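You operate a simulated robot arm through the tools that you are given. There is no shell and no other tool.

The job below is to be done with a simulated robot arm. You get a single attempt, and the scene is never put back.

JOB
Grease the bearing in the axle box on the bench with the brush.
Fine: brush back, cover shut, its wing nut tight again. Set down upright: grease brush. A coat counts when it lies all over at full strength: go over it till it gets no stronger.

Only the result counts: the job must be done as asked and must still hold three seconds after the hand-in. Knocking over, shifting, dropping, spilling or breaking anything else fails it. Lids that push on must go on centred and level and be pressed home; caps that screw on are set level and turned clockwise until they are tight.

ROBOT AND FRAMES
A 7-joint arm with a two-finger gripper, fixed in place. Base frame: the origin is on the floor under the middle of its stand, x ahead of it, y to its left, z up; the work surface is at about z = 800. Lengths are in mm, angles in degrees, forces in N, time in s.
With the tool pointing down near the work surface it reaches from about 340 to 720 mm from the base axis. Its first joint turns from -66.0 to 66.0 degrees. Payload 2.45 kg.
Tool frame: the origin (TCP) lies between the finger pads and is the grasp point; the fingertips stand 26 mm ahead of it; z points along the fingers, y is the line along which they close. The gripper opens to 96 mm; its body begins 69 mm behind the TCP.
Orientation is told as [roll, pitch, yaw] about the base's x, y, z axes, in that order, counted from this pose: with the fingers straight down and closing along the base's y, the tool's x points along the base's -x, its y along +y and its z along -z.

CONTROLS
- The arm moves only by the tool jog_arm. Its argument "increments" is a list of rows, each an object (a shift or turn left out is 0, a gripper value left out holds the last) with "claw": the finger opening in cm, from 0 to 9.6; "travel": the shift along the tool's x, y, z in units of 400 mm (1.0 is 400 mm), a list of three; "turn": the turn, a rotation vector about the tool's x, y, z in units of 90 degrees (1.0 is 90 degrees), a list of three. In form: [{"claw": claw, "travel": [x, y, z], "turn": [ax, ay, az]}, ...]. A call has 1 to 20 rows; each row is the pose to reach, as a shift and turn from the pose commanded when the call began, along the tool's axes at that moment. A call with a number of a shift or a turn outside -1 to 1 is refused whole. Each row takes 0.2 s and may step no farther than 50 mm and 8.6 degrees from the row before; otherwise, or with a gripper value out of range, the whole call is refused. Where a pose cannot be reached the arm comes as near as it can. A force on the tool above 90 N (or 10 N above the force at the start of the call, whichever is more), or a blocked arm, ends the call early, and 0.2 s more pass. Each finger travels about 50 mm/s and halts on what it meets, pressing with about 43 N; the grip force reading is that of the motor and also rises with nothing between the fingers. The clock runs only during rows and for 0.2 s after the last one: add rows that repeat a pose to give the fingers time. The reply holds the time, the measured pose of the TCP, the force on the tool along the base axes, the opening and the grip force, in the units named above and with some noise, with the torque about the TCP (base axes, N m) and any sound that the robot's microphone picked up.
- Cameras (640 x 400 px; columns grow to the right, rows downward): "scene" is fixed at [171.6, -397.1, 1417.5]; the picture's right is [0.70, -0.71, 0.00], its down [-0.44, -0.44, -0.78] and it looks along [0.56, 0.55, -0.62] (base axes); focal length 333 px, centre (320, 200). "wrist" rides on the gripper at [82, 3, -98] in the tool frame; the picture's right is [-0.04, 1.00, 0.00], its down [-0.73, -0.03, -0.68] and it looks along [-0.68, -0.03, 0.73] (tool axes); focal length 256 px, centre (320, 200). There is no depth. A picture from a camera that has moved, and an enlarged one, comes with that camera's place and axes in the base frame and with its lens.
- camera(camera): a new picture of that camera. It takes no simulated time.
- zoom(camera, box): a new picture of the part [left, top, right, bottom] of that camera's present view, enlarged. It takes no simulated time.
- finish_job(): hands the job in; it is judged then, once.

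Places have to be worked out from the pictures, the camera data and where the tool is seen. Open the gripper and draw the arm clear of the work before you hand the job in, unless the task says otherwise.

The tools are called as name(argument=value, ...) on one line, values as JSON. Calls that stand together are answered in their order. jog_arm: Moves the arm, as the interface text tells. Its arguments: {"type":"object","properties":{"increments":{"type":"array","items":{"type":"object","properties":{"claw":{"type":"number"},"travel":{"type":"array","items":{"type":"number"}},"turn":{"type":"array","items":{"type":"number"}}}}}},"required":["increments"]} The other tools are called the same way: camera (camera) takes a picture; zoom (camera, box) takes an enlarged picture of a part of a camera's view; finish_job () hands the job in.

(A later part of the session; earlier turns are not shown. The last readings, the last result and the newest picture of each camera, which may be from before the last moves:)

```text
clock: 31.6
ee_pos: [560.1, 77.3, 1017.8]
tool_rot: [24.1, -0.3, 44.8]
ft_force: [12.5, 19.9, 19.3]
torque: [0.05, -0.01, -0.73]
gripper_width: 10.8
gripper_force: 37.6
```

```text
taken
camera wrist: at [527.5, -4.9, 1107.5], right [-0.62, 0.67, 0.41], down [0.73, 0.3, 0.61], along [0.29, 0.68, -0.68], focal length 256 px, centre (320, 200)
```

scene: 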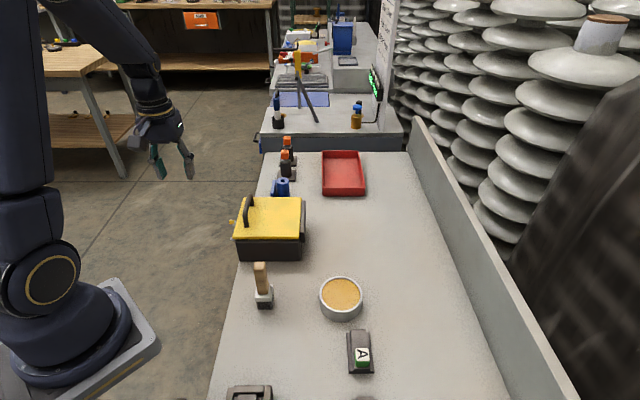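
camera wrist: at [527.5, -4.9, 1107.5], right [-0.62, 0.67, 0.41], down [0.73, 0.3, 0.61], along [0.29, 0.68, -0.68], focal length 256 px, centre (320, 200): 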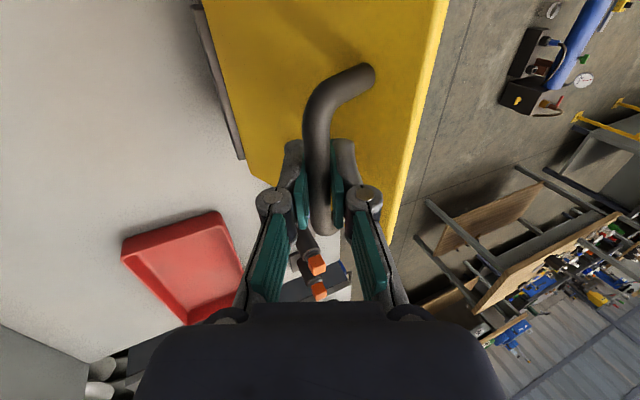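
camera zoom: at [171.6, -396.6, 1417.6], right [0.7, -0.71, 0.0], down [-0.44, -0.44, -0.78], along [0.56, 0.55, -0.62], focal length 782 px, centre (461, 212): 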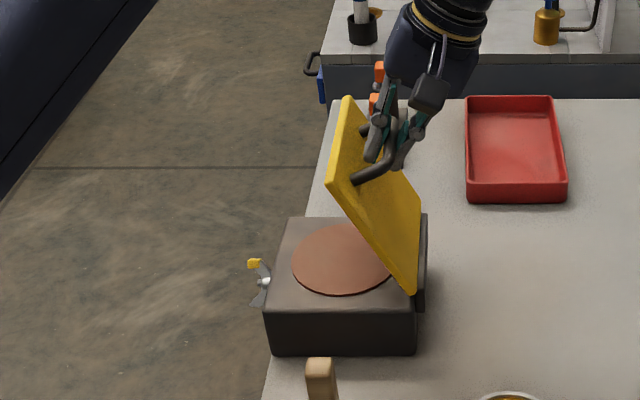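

Lid is at about 60° and a copper-coloured bearing disc is visible inside. Continue the arc to about 95°.

jog_arm(increments=[{"travel": [0, -0.0253, -0.0157], "turn": [-0.0222, 0, 0]}, {"travel": [0, -0.0519, -0.0286], "turn": [-0.0444, 0, 0]}, {"travel": [0, -0.0796, -0.0395], "turn": [-0.0667, 0, 0]}, {"travel": [0, -0.1081, -0.0479], "turn": [-0.0889, 0, 0]}, {"travel": [0, -0.1374, -0.0541], "turn": [-0.1111, 0, 0]}, {"travel": [0, -0.1671, -0.0574], "turn": [-0.1333, 0, 0]}, {"travel": [0, -0.197, -0.0585], "turn": [-0.1556, 0, 0]}, {"travel": [0, -0.197, -0.0585], "turn": [-0.1556, 0, 0]}])

zoom(camera="scene", box=[200, 90, 380, 270])

camera(camera="wrist")

```text
clock: 33.4
ee_pos: [616.6, 16.8, 1006.0]
tool_rot: [37.9, -0.1, 45.0]
ft_force: [15.9, 7.2, 8.8]
torque: [-0.35, 0.24, -0.71]
gripper_width: 10.3
gripper_force: 37.9
```

```text
2.22 times, centred on (290, 180) of scene
camera zoom: at [171.9, -396.9, 1417.5], right [0.7, -0.71, 0.0], down [-0.44, -0.44, -0.78], along [0.56, 0.55, -0.62], focal length 739 px, centre (387, 244)
```

zoom: 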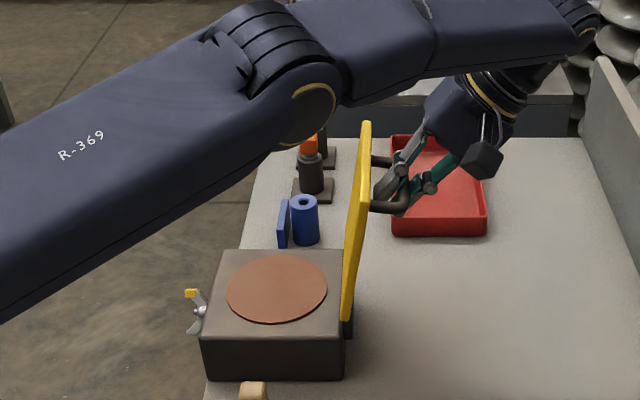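

```text
taken
camera wrist: at [598.1, -78.0, 1083.7], right [-0.53, 0.59, 0.61], down [0.83, 0.21, 0.52], along [0.18, 0.78, -0.6], focal length 256 px, centre (320, 200)
```

wrist: 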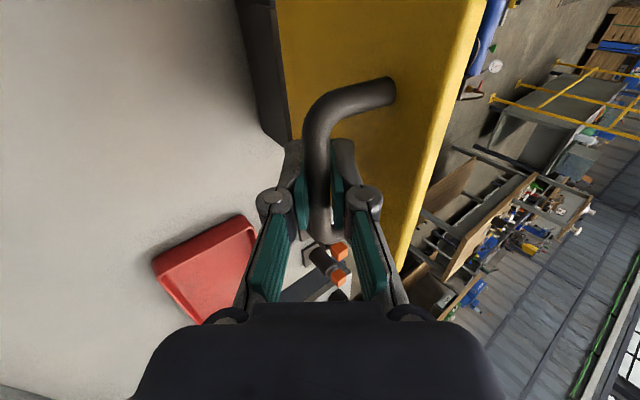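

Lid looks about vertical. I'll carry it a little further, to about 110°, watching for a stop.

jog_arm(increments=[{"travel": [0, -0.029, -0.0055], "turn": [-0.0222, 0, 0]}, {"travel": [0, -0.0588, -0.0085], "turn": [-0.0444, 0, 0]}, {"travel": [0, -0.0885, -0.0089], "turn": [-0.0667, 0, 0]}, {"travel": [0, -0.0885, -0.0089], "turn": [-0.0667, 0, 0]}])

zoom(camera="scene", box=[200, 90, 380, 270])

```text
clock: 34.4
ee_pos: [618.3, 11.7, 991.0]
tool_rot: [42.7, 0.8, 43.7]
ft_force: [14.5, -3.9, 20.3]
torque: [0.49, -0.51, 0.62]
gripper_width: 11.4
gripper_force: 37.7
out of reach, approached as far as the arm can: row 2, 3, 4
```

```text
2.22 times, centred on (290, 180) of scene
camera zoom: at [171.7, -397.2, 1417.4], right [0.7, -0.71, 0.0], down [-0.44, -0.44, -0.78], along [0.56, 0.55, -0.62], focal length 739 px, centre (387, 244)
```

zoom: 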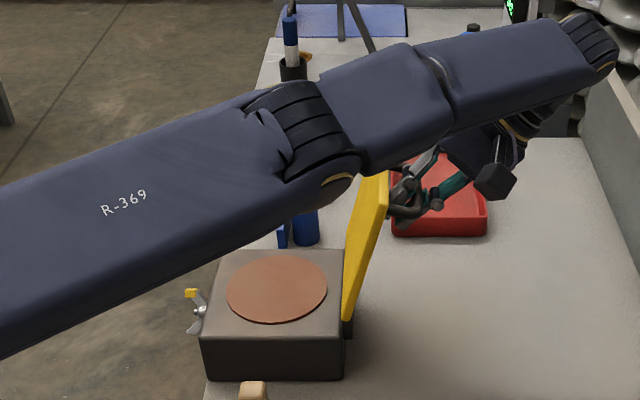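

The arm hit its reach limit with the lid just past vertical (~100°). I'll check what the commanded pose is now with a null row before releasing.

jog_arm(increments=[{"travel": [0, 0, 0]}])

camera(camera="wrist")

```text
clock: 34.8
ee_pos: [617.0, 11.6, 989.7]
tool_rot: [42.9, 1.4, 43.7]
ft_force: [5.1, 0.1, 5.6]
torque: [0.48, -0.45, 0.43]
gripper_width: 14.0
gripper_force: 37.6
```

```text
taken
camera wrist: at [602.5, -88.5, 1064.1], right [-0.47, 0.57, 0.68], down [0.87, 0.17, 0.46], along [0.15, 0.81, -0.57], focal length 256 px, centre (320, 200)
```

wrist: 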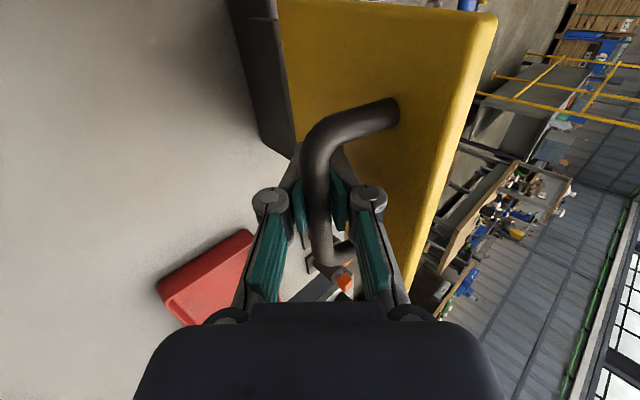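

The commanded pose is now the reachable one. I'll open the fingers around the bar and swing the tool toward vertical about it, then check before withdrawing.

jog_arm(increments=[{"claw": 2.8}, {"claw": 2.8}, {"claw": 2.8, "turn": [0.075, 0, 0]}, {"turn": [0.15, 0, 0]}, {"turn": [0.22, 0, 0]}, {"turn": [0.22, 0, 0]}])

camera(camera="wrist")

zoom(camera="scene", box=[200, 90, 380, 270])

```text
clock: 36.2
ee_pos: [617.7, 10.0, 991.2]
tool_rot: [24.0, 0.0, 45.0]
ft_force: [0.6, -0.7, 0.3]
torque: [-0.01, -0.01, 0.03]
gripper_width: 27.5
gripper_force: 0.1
```

```text
taken
camera wrist: at [585.3, -72.5, 1081.2], right [-0.62, 0.67, 0.41], down [0.73, 0.3, 0.61], along [0.29, 0.67, -0.68], focal length 256 px, centre (320, 200)
```

wrist: 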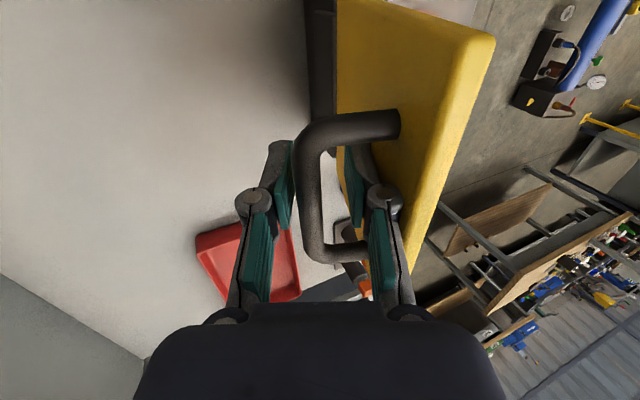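

```text
2.22 times, centred on (290, 180) of scene
camera zoom: at [171.6, -397.1, 1417.5], right [0.7, -0.71, 0.0], down [-0.44, -0.44, -0.78], along [0.56, 0.55, -0.62], focal length 739 px, centre (387, 244)
```

zoom: 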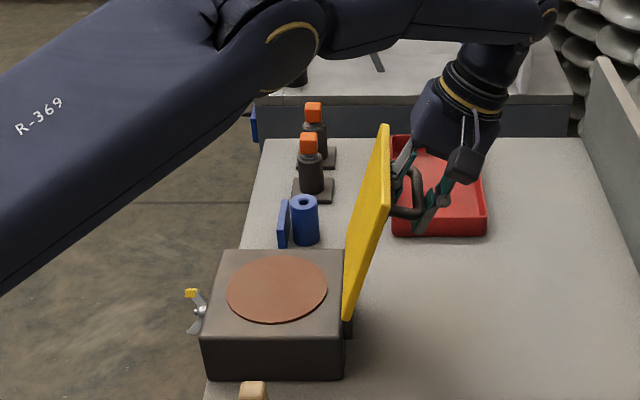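

The lid stays open by itself with no load on the tool. I'll ease the outer finger away from the bar and withdraw along the fingers.

jog_arm(increments=[{"travel": [0, -0.006, 0]}, {"travel": [0, -0.006, -0.06]}, {"travel": [0, -0.006, -0.12]}, {"travel": [0, -0.006, -0.18]}, {"travel": [0, -0.006, -0.22]}, {"travel": [0, -0.006, -0.22]}])

camera(camera="scene")

zoom(camera="scene", box=[200, 90, 380, 270])

```text
clock: 37.6
ee_pos: [643.2, -15.1, 1070.7]
tool_rot: [24.1, 0.0, 44.9]
ft_force: [-0.4, -0.3, -0.5]
torque: [0.02, 0.02, 0.0]
gripper_width: 27.9
gripper_force: 0.1
```

```text
taken
```

scene: 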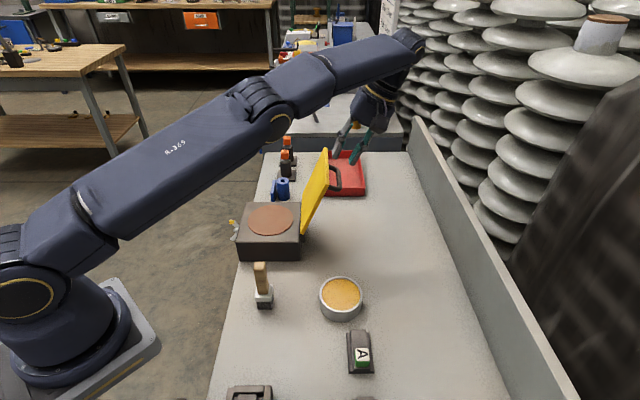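

```text
2.22 times, centred on (290, 180) of scene
camera zoom: at [171.6, -397.1, 1417.5], right [0.7, -0.71, 0.0], down [-0.44, -0.44, -0.78], along [0.56, 0.55, -0.62], focal length 739 px, centre (387, 244)
```

zoom: 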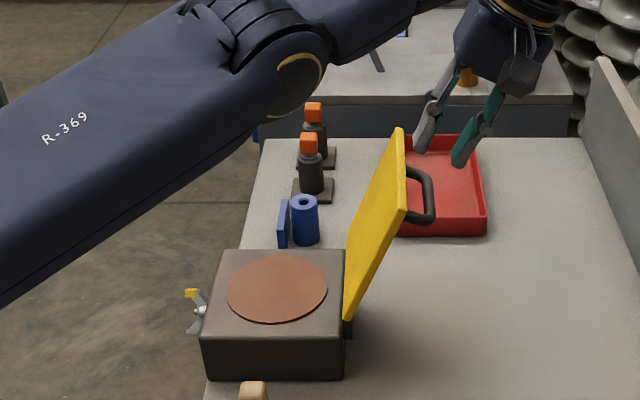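

The lid rests open at about 110°. Now I'll rise, straighten the tool, and then travel toward a spot above the brush at about (391,-15).

jog_arm(increments=[{"travel": [0, 0.02, -0.0456], "turn": [0.067, 0, 0]}, {"travel": [0, 0.04, -0.0913], "turn": [0.134, 0, 0]}, {"travel": [0, 0.061, -0.137], "turn": [0.201, 0, 0]}, {"travel": [0, 0.0813, -0.1825], "turn": [0.268, 0, 0]}, {"travel": [0, 0.0813, -0.1825], "turn": [0.268, 0, 0]}])

```text
clock: 38.8
ee_pos: [644.6, -13.8, 1151.2]
tool_rot: [0.0, 0.0, 45.0]
ft_force: [0.5, 0.6, 0.4]
torque: [0.02, 0.0, -0.02]
gripper_width: 27.9
gripper_force: 0.1
```

Tool is vertical at z=1151. Now traverse to above the brush at z≈1060, opening the fingers.

jog_arm(increments=[{"travel": [0.064, 0.0637, 0.0325], "claw": 6}, {"travel": [0.1286, 0.1274, 0.065]}, {"travel": [0.1929, 0.1911, 0.0975]}, {"travel": [0.2571, 0.2549, 0.13]}, {"travel": [0.3214, 0.3186, 0.1625]}, {"travel": [0.3857, 0.3823, 0.195]}, {"travel": [0.45, 0.446, 0.2275]}, {"travel": [0.45, 0.446, 0.2275]}])

camera(camera="wrist")

camera(camera="scene")

```text
clock: 40.6
ee_pos: [392.7, -19.2, 1060.6]
tool_rot: [0.1, 0.0, 45.1]
ft_force: [-0.6, 0.1, -0.2]
torque: [0.01, -0.02, 0.01]
gripper_width: 60.0
gripper_force: 0.1
```

```text
taken
camera wrist: at [331.2, -73.0, 1158.3], right [-0.68, 0.73, 0.0], down [0.54, 0.5, 0.68], along [0.5, 0.46, -0.73], focal length 256 px, centre (320, 200)
```

wrist: 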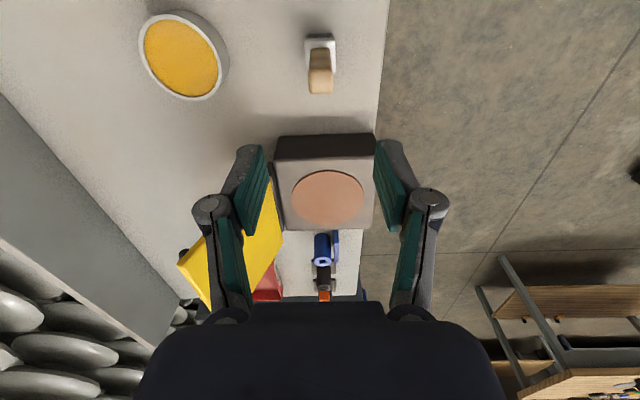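

```text
taken
```

scene: 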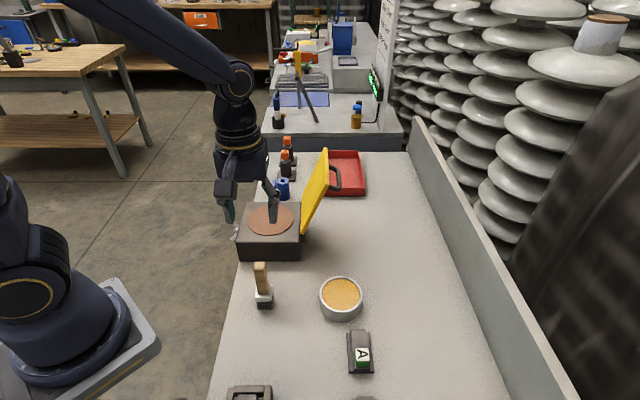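

The brush is visible, aligned with the bench axes. I'll zoom in for its dimensions.

zoom(camera="wrist", box=[270, 10, 370, 110])

zoom(camera="wrist", box=[100, 0, 400, 240])

zoom(camera="scene", box=[220, 240, 380, 340])

```text
4.00 times, centred on (320, 60) of wrist
camera zoom: at [331.2, -73.0, 1158.3], right [-0.68, 0.73, 0.0], down [0.54, 0.5, 0.68], along [0.5, 0.46, -0.73], focal length 1024 px, centre (320, 760)
```

zoom: 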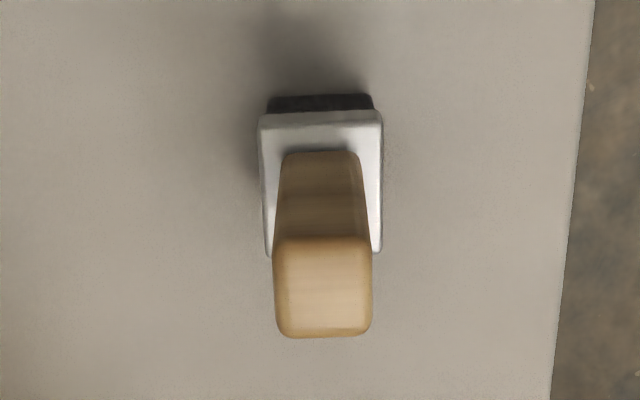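

```text
1.67 times, centred on (250, 120) of wrist
camera zoom: at [331.2, -73.0, 1158.3], right [-0.68, 0.73, 0.0], down [0.54, 0.5, 0.68], along [0.5, 0.46, -0.73], focal length 427 px, centre (437, 333)
```

zoom: 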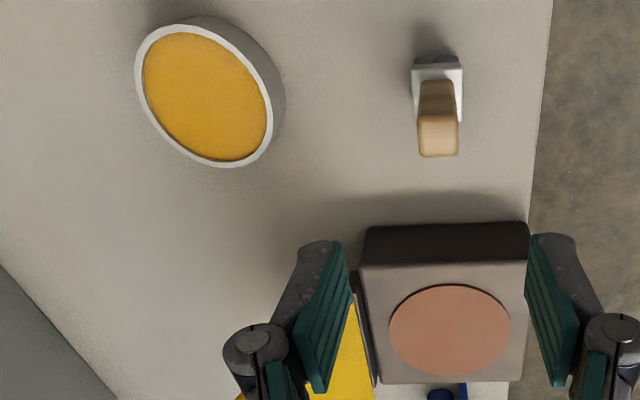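

```text
4.00 times, centred on (300, 290) of scene
camera zoom: at [171.6, -397.1, 1417.5], right [0.7, -0.71, 0.0], down [-0.44, -0.44, -0.78], along [0.56, 0.55, -0.62], focal length 1330 px, centre (400, -160)
```

zoom: 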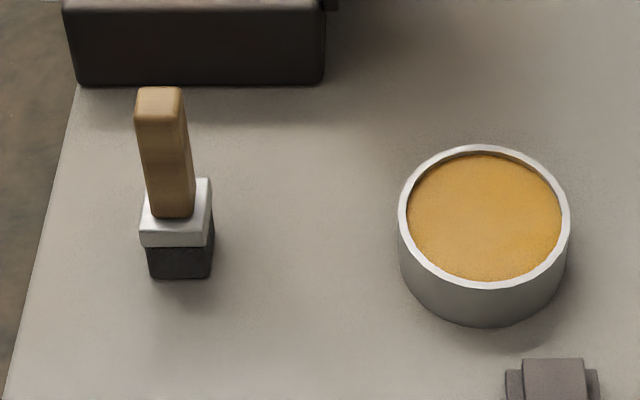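

Brush axis is at tool offset about (+7, +0.7) mm; handle ~21 mm square, top at z≈930. I'll descend around it with TCP at z≈905, then check before closing.

jog_arm(increments=[{"travel": [0.017, 0.0018, 0.06]}, {"travel": [0.017, 0.0018, 0.16]}, {"travel": [0.017, 0.0018, 0.26]}, {"travel": [0.017, 0.0018, 0.33]}, {"travel": [0.017, 0.0018, 0.389]}, {"travel": [0.017, 0.0018, 0.389]}])

camera(camera="wrist")

zoom(camera="scene", box=[200, 190, 340, 330])

```text
clock: 42.0
ee_pos: [385.3, -22.6, 904.2]
tool_rot: [0.1, 0.1, 45.1]
ft_force: [0.2, -0.1, 0.2]
torque: [0.02, -0.01, -0.02]
gripper_width: 59.9
gripper_force: 0.1
```

```text
taken
camera wrist: at [323.1, -76.0, 1002.3], right [-0.68, 0.73, 0.0], down [0.54, 0.5, 0.68], along [0.5, 0.46, -0.73], focal length 256 px, centre (320, 200)
```

wrist: 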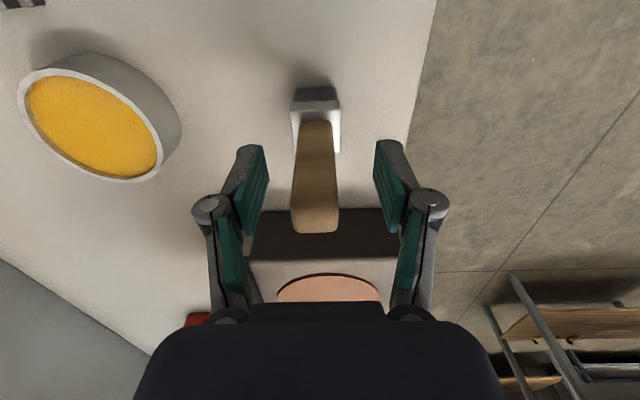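

```text
2.86 times, centred on (270, 260) of scene
camera zoom: at [171.6, -397.1, 1417.5], right [0.7, -0.71, 0.0], down [-0.44, -0.44, -0.78], along [0.56, 0.55, -0.62], focal length 950 px, centre (463, 29)
```

zoom: 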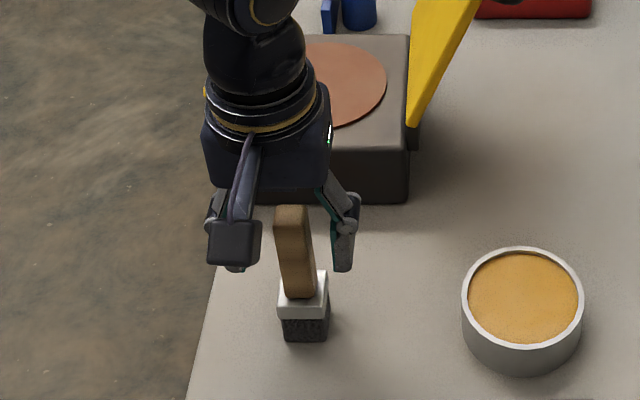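

I'll enlarge to measure the handle's centring between the pads.

zoom(camera="wrist", box=[240, 80, 400, 240])

```text
2.50 times, centred on (320, 160) of wrist
camera zoom: at [323.1, -76.0, 1002.3], right [-0.68, 0.73, 0.0], down [0.54, 0.5, 0.68], along [0.5, 0.46, -0.73], focal length 640 px, centre (320, 300)
```

zoom: 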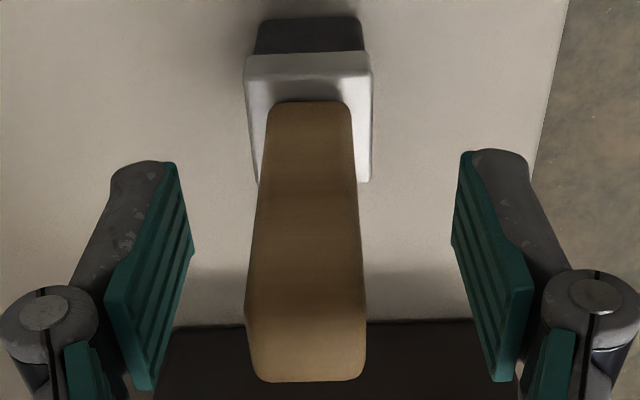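

Handle is 2.7 mm off toward the hinge-side finger. I'll shift by that and close.

jog_arm(increments=[{"travel": [0.004, -0.0068, 0]}, {"travel": [0.004, -0.0068, 0]}, {"travel": [0.004, -0.0068, 0], "claw": 1.5}, {"travel": [0.004, -0.0068, 0], "claw": 1.5}, {"travel": [0.004, -0.0068, 0], "claw": 1.5}, {"travel": [0.004, -0.0068, 0], "claw": 1.5}])

zoom(camera="wrist", box=[240, 80, 400, 240])

```text
clock: 43.4
ee_pos: [387.1, -24.1, 906.1]
tool_rot: [0.1, 0.0, 45.0]
ft_force: [0.0, 0.5, -0.1]
torque: [-0.01, -0.04, -0.03]
gripper_width: 21.0
gripper_force: 43.3
```

```text
2.50 times, centred on (320, 160) of wrist
camera zoom: at [324.9, -78.6, 1002.8], right [-0.68, 0.73, 0.0], down [0.54, 0.5, 0.68], along [0.5, 0.46, -0.73], focal length 640 px, centre (320, 300)
```

zoom: 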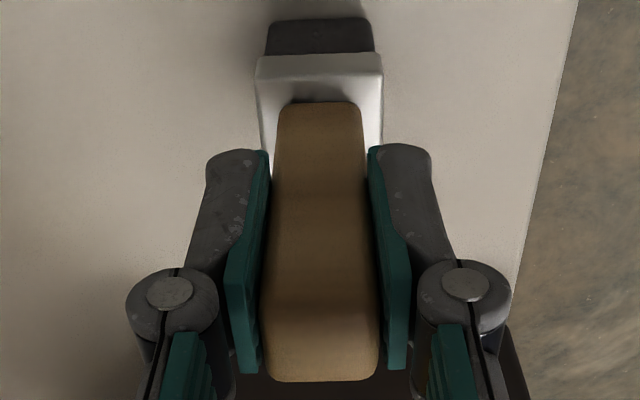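

The brush is gripped (21 mm, 43 N). I'll lift it straight up 130 mm and check.

jog_arm(increments=[{"travel": [0, 0, -0.02]}, {"travel": [0, 0, -0.08]}, {"travel": [0, 0, -0.16]}, {"travel": [0, 0, -0.24]}, {"travel": [0, 0, -0.325]}, {"travel": [0, 0, -0.325]}])

camera(camera="wrist")

camera(camera="scene")

```text
clock: 44.8
ee_pos: [385.1, -25.3, 1036.2]
tool_rot: [0.1, -0.1, 45.0]
ft_force: [-0.3, 0.0, -0.6]
torque: [0.01, 0.03, -0.03]
gripper_width: 21.2
gripper_force: 43.1
```

```text
taken
camera wrist: at [324.2, -79.9, 1132.4], right [-0.68, 0.73, 0.0], down [0.54, 0.5, 0.68], along [0.5, 0.46, -0.73], focal length 256 px, centre (320, 200)
```

wrist: 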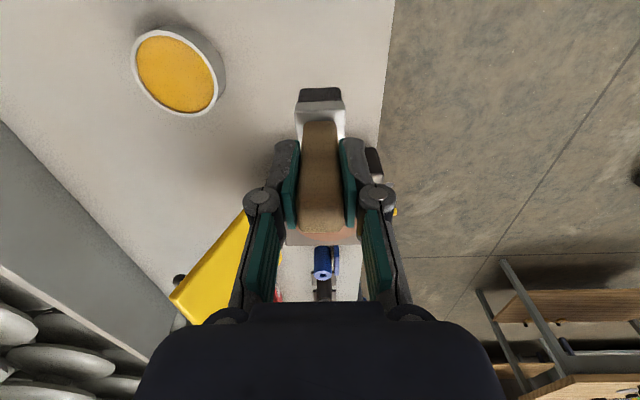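

```text
taken
```

scene: 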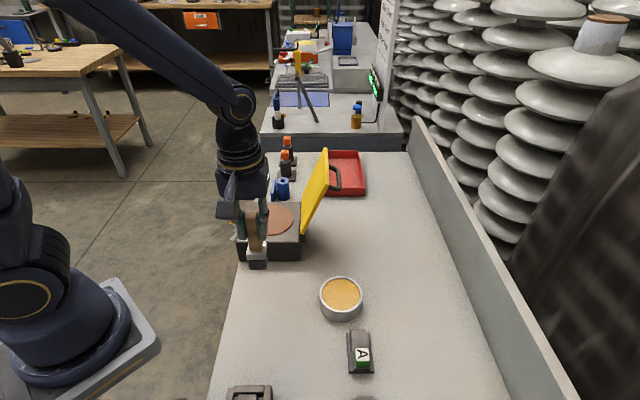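

Brush held. I'll zoom on the tin from here to locate it relative to the tool.

zoom(camera="wrist", box=[110, 10, 250, 130])

zoom(camera="wrist", box=[270, 70, 370, 150])

```text
3.33 times, centred on (180, 70) of wrist
camera zoom: at [324.2, -79.9, 1132.4], right [-0.68, 0.73, 0.0], down [0.54, 0.5, 0.68], along [0.5, 0.46, -0.73], focal length 853 px, centre (787, 633)
```

zoom: 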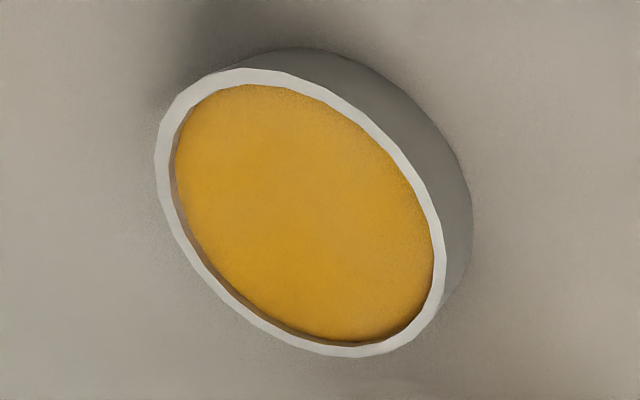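

```text
5.00 times, centred on (320, 110) of wrist
camera zoom: at [324.2, -79.9, 1132.4], right [-0.68, 0.73, 0.0], down [0.54, 0.5, 0.68], along [0.5, 0.46, -0.73], focal length 1280 px, centre (320, 650)
```

zoom: 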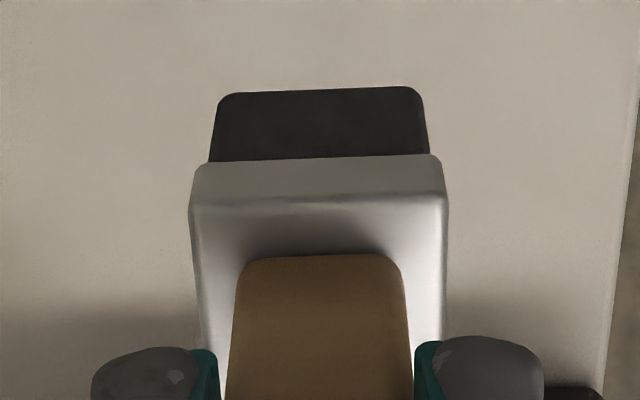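

Tin centre is about (-2.7, -164) in the tool frame. I'll carry the brush over the tin and lower it until the bristles are just above the rim.

jog_arm(increments=[{"travel": [0, -0.1, 0]}, {"travel": [-0.001, -0.2, 0]}, {"travel": [-0.003, -0.3, 0]}, {"travel": [-0.003, -0.41, 0]}, {"travel": [-0.003, -0.41, 0.08]}, {"travel": [-0.003, -0.41, 0.16]}, {"travel": [-0.003, -0.41, 0.22]}, {"travel": [-0.003, -0.41, 0.22]}])

camera(camera="wrist")

zoom(camera="scene", box=[260, 200, 420, 340])

```text
clock: 46.6
ee_pos: [504.5, -138.5, 945.3]
tool_rot: [0.1, 0.0, 45.1]
ft_force: [0.6, -0.4, -1.9]
torque: [0.01, 0.0, -0.02]
gripper_width: 21.4
gripper_force: 43.3
```

```text
taken
camera wrist: at [442.1, -193.0, 1042.8], right [-0.68, 0.73, 0.0], down [0.54, 0.5, 0.68], along [0.5, 0.46, -0.73], focal length 256 px, centre (320, 200)
```

wrist: 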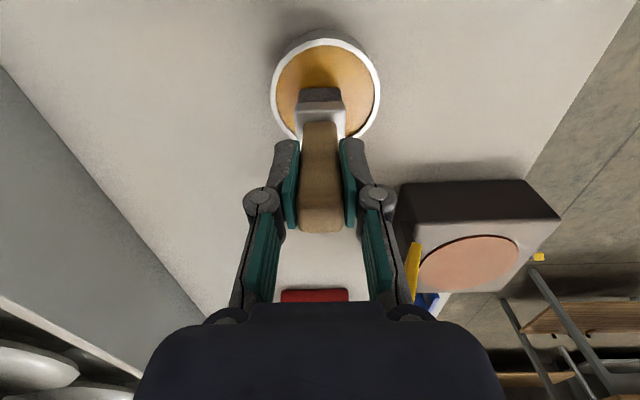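

```text
2.86 times, centred on (340, 270) of scene
camera zoom: at [171.6, -397.1, 1417.5], right [0.7, -0.71, 0.0], down [-0.44, -0.44, -0.78], along [0.56, 0.55, -0.62], focal length 950 px, centre (263, 0)
```

zoom: 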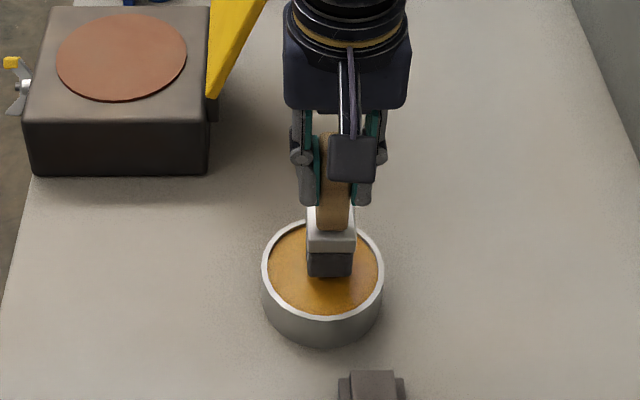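

Brush is over the tin; I'll shift 3 mm to centre it and lower 18 mm gently, watching force.

jog_arm(increments=[{"travel": [0, 0.0075, 0]}, {"travel": [0, 0.0075, 0.01]}, {"travel": [0, 0.0075, 0.02]}, {"travel": [0, 0.0075, 0.03]}, {"travel": [0, 0.0075, 0.0375]}, {"travel": [0, 0.0075, 0.045]}, {"travel": [0, 0.0075, 0.045]}])

zoom(camera="wrist", box=[240, 10, 400, 150])

zoom(camera="scene", box=[280, 230, 400, 330])

```text
clock: 48.2
ee_pos: [502.2, -138.7, 929.3]
tool_rot: [-0.2, -0.1, 44.9]
ft_force: [-1.2, 1.6, 37.5]
torque: [0.11, -0.01, -0.21]
gripper_width: 21.3
gripper_force: 42.9
```

```text
2.86 times, centred on (320, 80) of wrist
camera zoom: at [440.4, -191.7, 1025.3], right [-0.68, 0.74, 0.0], down [0.54, 0.5, 0.68], along [0.5, 0.46, -0.73], focal length 731 px, centre (320, 543)
```

zoom: 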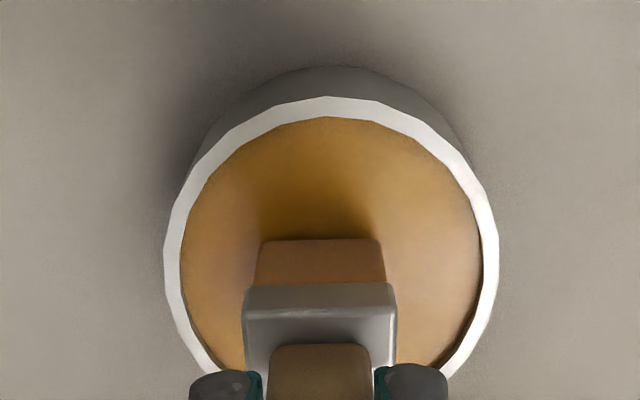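

```text
4.00 times, centred on (340, 280) of scene
camera zoom: at [171.0, -396.9, 1417.6], right [0.7, -0.71, 0.0], down [-0.44, -0.44, -0.78], along [0.56, 0.55, -0.62], focal length 1330 px, centre (240, -120)
```

zoom: 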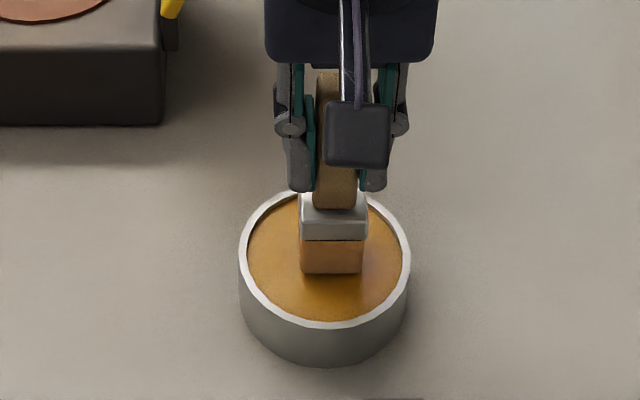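

The bristles took on the grease colour (contact force 37 N). I'll lift straight out, move back along n, then over to the bearing.

jog_arm(increments=[{"travel": [0, 0, -0.02]}, {"travel": [0, 0, -0.07]}, {"travel": [0, 0, -0.17]}, {"travel": [0, 0, -0.27]}, {"travel": [0, 0.1, -0.28]}, {"travel": [0, 0.2, -0.28]}, {"travel": [0, 0.3, -0.28]}, {"travel": [0, 0.41, -0.28]}, {"travel": [0, 0.41, -0.28]}])

camera(camera="wrist")

zoom(camera="wrist", box=[270, 70, 370, 150])

```text
clock: 50.2
ee_pos: [386.6, -20.0, 1041.4]
tool_rot: [0.1, 0.1, 45.0]
ft_force: [0.2, 0.3, -0.4]
torque: [0.0, 0.03, 0.01]
gripper_width: 21.4
gripper_force: 42.9
```

```text
taken
camera wrist: at [324.4, -73.9, 1138.3], right [-0.68, 0.74, 0.0], down [0.54, 0.5, 0.68], along [0.5, 0.46, -0.73], focal length 256 px, centre (320, 200)
```

wrist: 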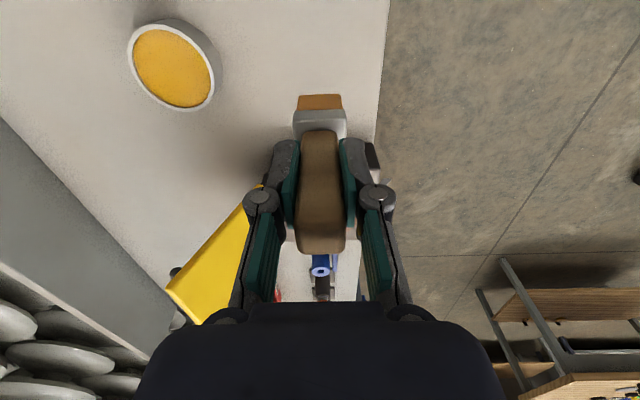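

```text
5.00 times, centred on (320, 110) of wrist
camera zoom: at [324.4, -73.9, 1138.3], right [-0.68, 0.74, 0.0], down [0.54, 0.5, 0.68], along [0.5, 0.46, -0.73], focal length 1280 px, centre (320, 650)
```

zoom: 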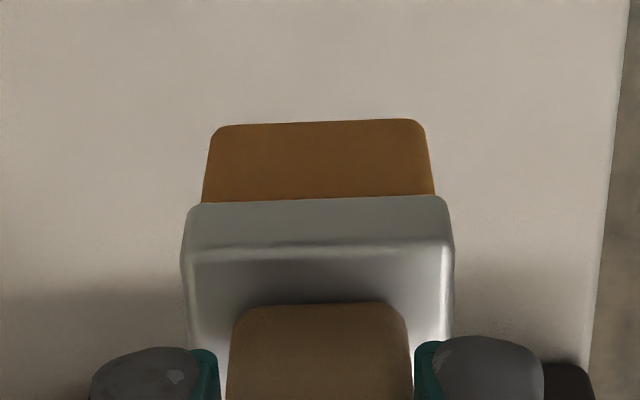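

The brush slid about 12 mm up in the grip on contact (bottom now ~93 mm below TCP), still straight and loaded with grease. I'll carry it over the bearing and look.

jog_arm(increments=[{"travel": [-0.095, 0, 0]}, {"travel": [-0.19, 0, 0]}, {"travel": [-0.285, 0, 0]}, {"travel": [-0.38, 0, 0]}, {"travel": [-0.42, 0, 0]}, {"travel": [-0.42, 0, 0]}])

camera(camera="wrist")

zoom(camera="scene", box=[190, 120, 370, 280])

```text
clock: 51.6
ee_pos: [504.8, 95.4, 1040.0]
tool_rot: [0.2, 0.0, 45.1]
ft_force: [0.7, 0.9, -1.1]
torque: [0.0, 0.02, 0.03]
gripper_width: 20.9
gripper_force: 42.3
```

```text
taken
camera wrist: at [444.1, 42.2, 1136.7], right [-0.68, 0.73, 0.0], down [0.54, 0.5, 0.68], along [0.5, 0.46, -0.73], focal length 256 px, centre (320, 200)
```

wrist: 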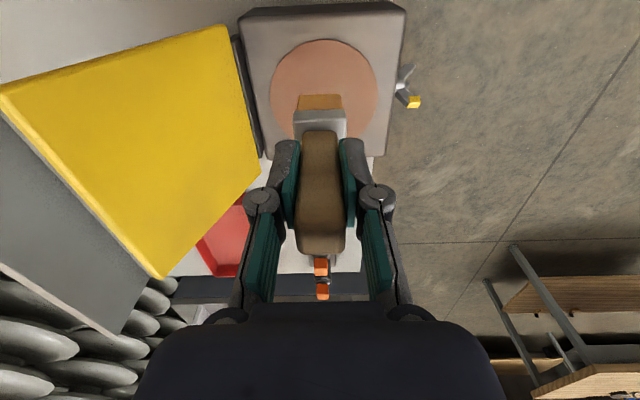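

```text
2.50 times, centred on (280, 200) of scene
camera zoom: at [171.6, -397.1, 1417.5], right [0.7, -0.71, 0.0], down [-0.44, -0.44, -0.78], along [0.56, 0.55, -0.62], focal length 831 px, centre (420, 200)
```

zoom: 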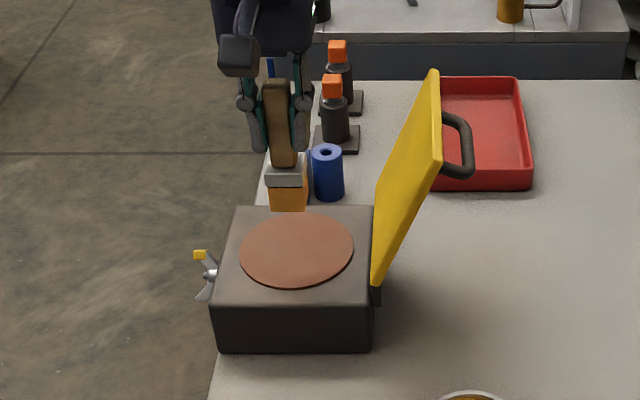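

I'll zoom on the disc to determine its centre and size relative to the tool.

zoom(camera="wrist", box=[230, 0, 430, 160])

zoom(camera="scene", box=[225, 180, 325, 270])

```text
2.50 times, centred on (330, 80) of wrist
camera zoom: at [444.1, 42.2, 1136.7], right [-0.68, 0.73, 0.0], down [0.54, 0.5, 0.68], along [0.5, 0.46, -0.73], focal length 640 px, centre (295, 500)
```

zoom: 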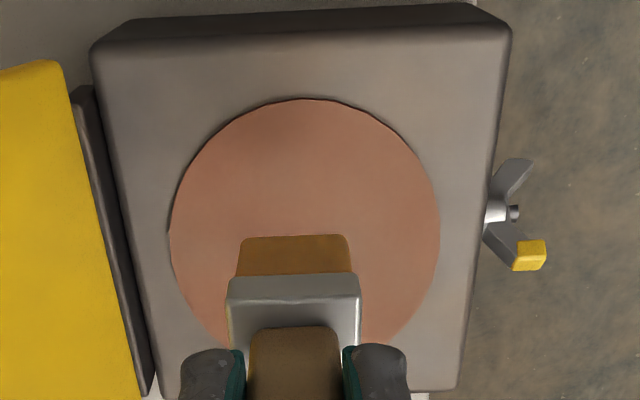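

```text
4.44 times, centred on (275, 225) of scene
camera zoom: at [171.6, -397.1, 1417.5], right [0.7, -0.71, 0.0], down [-0.44, -0.44, -0.78], along [0.56, 0.55, -0.62], focal length 1478 px, centre (520, 89)
```

zoom: 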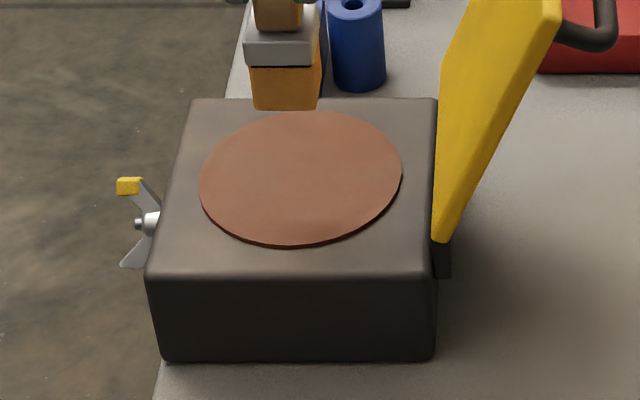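

Disc centre is about (-25, +2) in the tool frame with radius ~56 mm, top near z≈869; the bristle block is ~31 mm square. I'll centre the brush over the disc and lower to roughly 8 mm above it.

jog_arm(increments=[{"travel": [-0.051, 0.0073, 0]}, {"travel": [-0.051, 0.0073, 0.09]}, {"travel": [-0.051, 0.0073, 0.15]}, {"travel": [-0.051, 0.0073, 0.175]}, {"travel": [-0.051, 0.0073, 0.175]}])

zoom(camera="wrist", box=[230, 0, 430, 160])

zoom(camera="scene", box=[225, 150, 345, 270])

```text
clock: 52.8
ee_pos: [516.3, 112.1, 971.0]
tool_rot: [0.1, 0.0, 45.1]
ft_force: [-0.7, -0.5, -1.8]
torque: [0.0, 0.0, -0.02]
gripper_width: 21.2
gripper_force: 43.9
```

```text
2.50 times, centred on (330, 80) of wrist
camera zoom: at [454.1, 58.0, 1067.3], right [-0.68, 0.73, 0.0], down [0.54, 0.5, 0.68], along [0.5, 0.46, -0.73], focal length 640 px, centre (295, 500)
```

zoom: 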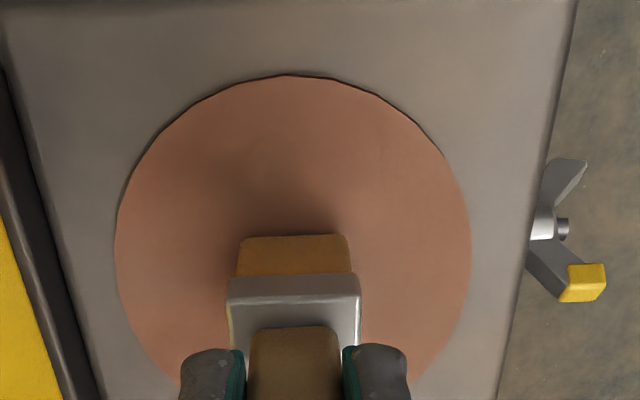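

```text
3.33 times, centred on (285, 210) of scene
camera zoom: at [171.6, -397.1, 1417.5], right [0.7, -0.71, 0.0], down [-0.44, -0.44, -0.78], along [0.56, 0.55, -0.62], focal length 1109 px, centre (437, 167)
```

zoom: 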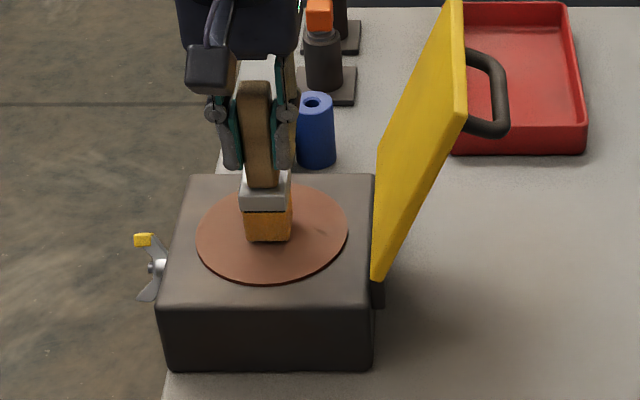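

The brush is centred over the disc within ~2 mm. I'll lower gently in small steps to find contact.

jog_arm(increments=[{"travel": [0, 0, 0.005]}, {"travel": [0, 0, 0.01]}, {"travel": [0, 0, 0.015]}, {"travel": [0, 0, 0.015]}])

zoom(camera="scene", box=[240, 180, 320, 250])

```text
clock: 53.8
ee_pos: [518.2, 113.1, 963.7]
tool_rot: [0.1, 0.0, 44.9]
ft_force: [0.0, -0.2, -0.9]
torque: [0.01, -0.01, -0.01]
gripper_width: 21.0
gripper_force: 42.9
```

```text
5.71 times, centred on (280, 215) of scene
camera zoom: at [171.6, -397.1, 1417.5], right [0.7, -0.71, 0.0], down [-0.44, -0.44, -0.78], along [0.56, 0.55, -0.62], focal length 1900 px, centre (549, 114)
```

zoom: 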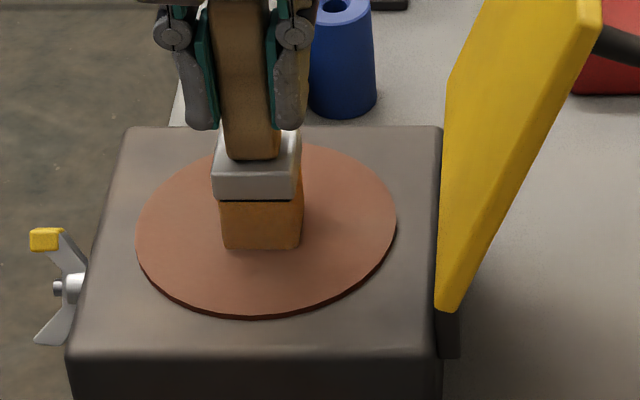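

Still no contact at TCP z≈964. I'll continue lowering in 1 mm steps.

jog_arm(increments=[{"travel": [0, 0, 0.0025]}, {"travel": [0, 0, 0.005]}, {"travel": [0, 0, 0.0075]}, {"travel": [0, 0, 0.0075]}])

zoom(camera="scene", box=[240, 180, 320, 250])

```text
clock: 54.8
ee_pos: [518.5, 113.9, 962.1]
tool_rot: [0.0, -0.2, 45.0]
ft_force: [-9.8, -3.8, 35.4]
torque: [-0.07, 0.26, 0.07]
gripper_width: 21.5
gripper_force: 42.8
```

```text
5.71 times, centred on (280, 215) of scene
camera zoom: at [170.8, -397.3, 1417.5], right [0.7, -0.71, 0.0], down [-0.44, -0.44, -0.78], along [0.56, 0.55, -0.62], focal length 1900 px, centre (549, 114)
```

zoom: 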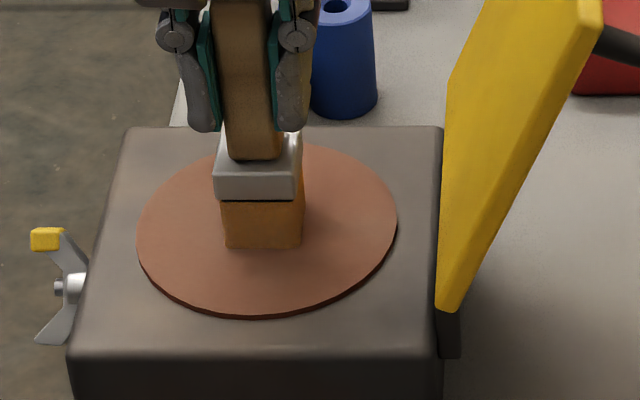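

Contact at TCP z≈962 with 35 N. I'll ease off ~0.8 mm and make a stroke along the closing direction (stiff direction for the grip) across the middle.

jog_arm(increments=[{"travel": [0, 0, -0.002]}, {"travel": [0, -0.025, -0.002]}, {"travel": [0, -0.05, -0.002]}, {"travel": [0, -0.075, -0.002]}, {"travel": [0, -0.1, -0.002]}, {"travel": [0, -0.1, -0.002]}])

zoom(camera="scene", box=[240, 180, 320, 250])

zoom(camera="wrist", box=[230, 0, 430, 160])

```text
clock: 56.2
ee_pos: [546.4, 85.0, 962.4]
tool_rot: [0.1, 0.1, 45.0]
ft_force: [-4.8, 4.2, 15.8]
torque: [0.39, 0.03, 0.1]
gripper_width: 21.1
gripper_force: 42.9
```

```text
5.71 times, centred on (280, 215) of scene
camera zoom: at [171.2, -397.0, 1417.5], right [0.7, -0.71, 0.0], down [-0.44, -0.44, -0.78], along [0.56, 0.55, -0.62], focal length 1900 px, centre (549, 114)
```

zoom: 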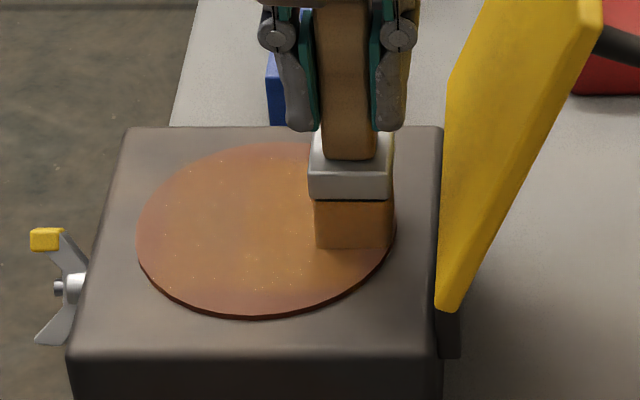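

```text
2.50 times, centred on (330, 80) of wrist
camera zoom: at [484.2, 31.3, 1059.4], right [-0.68, 0.73, 0.0], down [0.54, 0.5, 0.68], along [0.5, 0.46, -0.73], focal length 640 px, centre (295, 500)
```

zoom: 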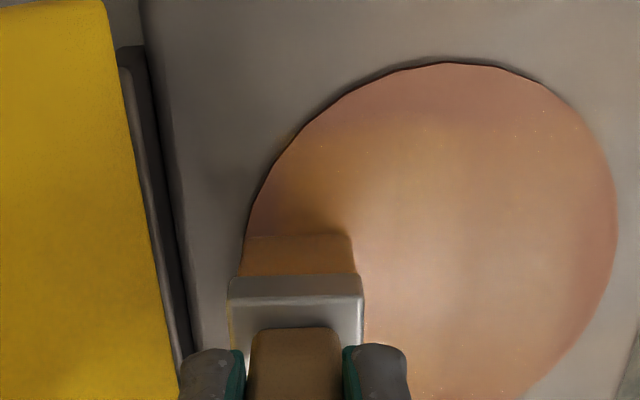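

The stroke leaves an orange coat. I'll continue with strokes along this direction, lifting between strips, then review.

jog_arm(increments=[{"travel": [0, 0.025, 0]}, {"travel": [0, 0.05, 0]}, {"travel": [0, 0.075, 0]}, {"travel": [0, 0.1, 0]}, {"travel": [0, 0.125, 0]}, {"travel": [0, 0.15, 0]}, {"travel": [0, 0.175, 0]}, {"travel": [0, 0.2, 0]}, {"travel": [0, 0.2, -0.01]}, {"travel": [0.0525, 0.2, -0.01]}, {"travel": [0.0525, 0.2, 0]}, {"travel": [0.0525, 0.175, 0]}, {"travel": [0.0525, 0.15, 0]}, {"travel": [0.0525, 0.125, 0]}, {"travel": [0.0525, 0.1, 0]}, {"travel": [0.0525, 0.075, 0]}, {"travel": [0.0525, 0.05, 0]}, {"travel": [0.0525, 0.025, 0]}, {"travel": [0.0525, 0, 0]}, {"travel": [0.0525, 0, -0.01]}])

zoom(camera="scene", box=[240, 180, 320, 250])

zoom(camera="wrist", box=[230, 0, 430, 160])

```text
clock: 60.4
ee_pos: [529.6, 69.9, 965.3]
tool_rot: [0.1, 0.1, 45.0]
ft_force: [-0.4, 0.4, -2.3]
torque: [0.02, -0.02, -0.02]
gripper_width: 20.9
gripper_force: 42.8
```

```text
5.71 times, centred on (280, 215) of scene
camera zoom: at [171.6, -397.1, 1417.5], right [0.7, -0.71, 0.0], down [-0.44, -0.44, -0.78], along [0.56, 0.55, -0.62], focal length 1900 px, centre (549, 114)
```

zoom: 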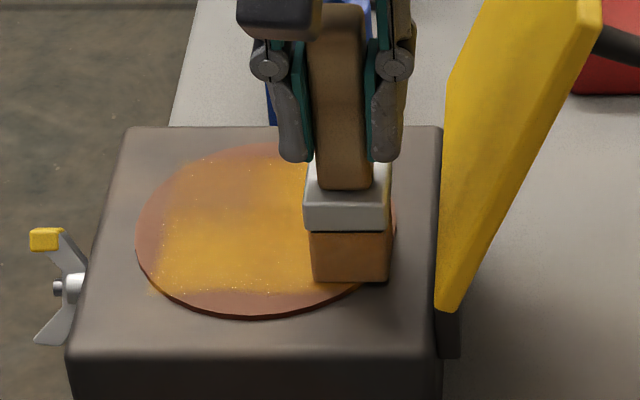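

```text
2.50 times, centred on (330, 80) of wrist
camera zoom: at [468.3, 15.3, 1062.3], right [-0.68, 0.74, 0.0], down [0.54, 0.5, 0.68], along [0.5, 0.46, -0.73], focal length 640 px, centre (295, 500)
```

zoom: 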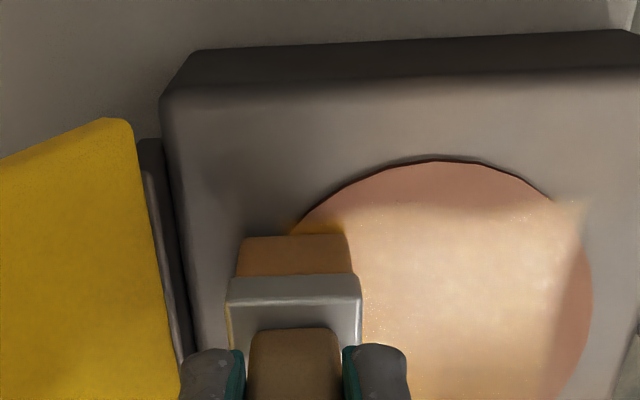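

Coat building well. Next the strip at the near (-b) edge, back and forth.

jog_arm(increments=[{"travel": [0.045, 0.0125, 0]}, {"travel": [0.045, 0.0125, 0.01]}, {"travel": [0.045, 0.0375, 0.01]}, {"travel": [0.045, 0.0625, 0.01]}, {"travel": [0.045, 0.0875, 0.01]}, {"travel": [0.045, 0.1125, 0.01]}, {"travel": [0.045, 0.1375, 0.01]}, {"travel": [0.045, 0.1625, 0.01]}, {"travel": [0.045, 0.1875, 0.01]}, {"travel": [0.045, 0.1625, 0.01]}, {"travel": [0.045, 0.1375, 0.01]}, {"travel": [0.045, 0.1125, 0.01]}, {"travel": [0.045, 0.0875, 0.01]}, {"travel": [0.045, 0.0625, 0.01]}, {"travel": [0.045, 0.0375, 0.01]}, {"travel": [0.045, 0.0125, 0.01]}, {"travel": [0.045, 0.0125, -0.03]}, {"travel": [0.045, 0.0125, -0.03]}])

zoom(camera="scene", box=[240, 180, 320, 250])

zoom(camera="wrist", box=[230, 0, 430, 160])

```text
clock: 64.2
ee_pos: [514.2, 60.6, 978.9]
tool_rot: [0.0, 0.0, 45.0]
ft_force: [0.0, 0.2, -1.4]
torque: [-0.01, 0.0, -0.02]
gripper_width: 21.2
gripper_force: 42.7
```

```text
5.71 times, centred on (280, 215) of scene
camera zoom: at [171.6, -397.1, 1417.5], right [0.7, -0.71, 0.0], down [-0.44, -0.44, -0.78], along [0.56, 0.55, -0.62], focal length 1900 px, centre (549, 114)
```

zoom: 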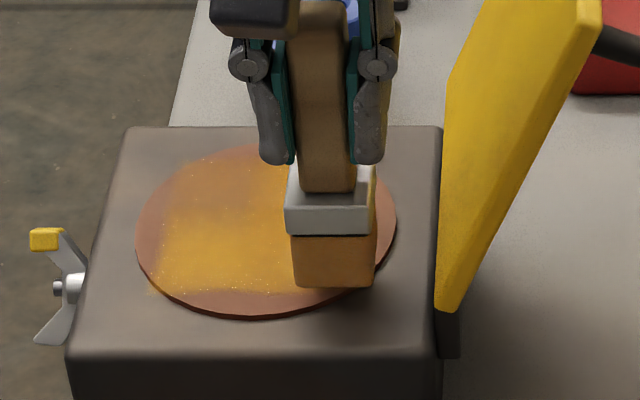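

```text
2.50 times, centred on (330, 80) of wrist
camera zoom: at [452.9, 6.4, 1075.4], right [-0.68, 0.73, 0.0], down [0.54, 0.5, 0.68], along [0.5, 0.46, -0.73], focal length 640 px, centre (295, 500)
```

zoom: 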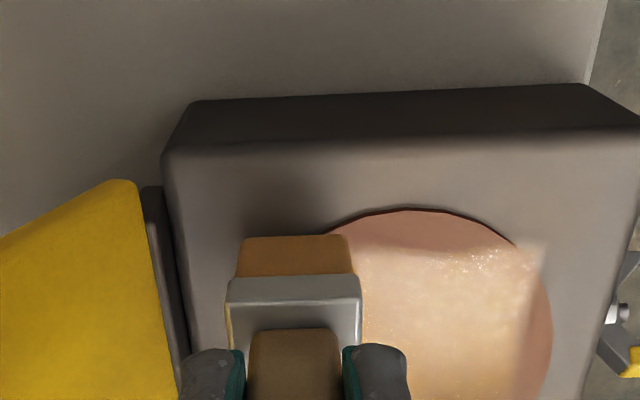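

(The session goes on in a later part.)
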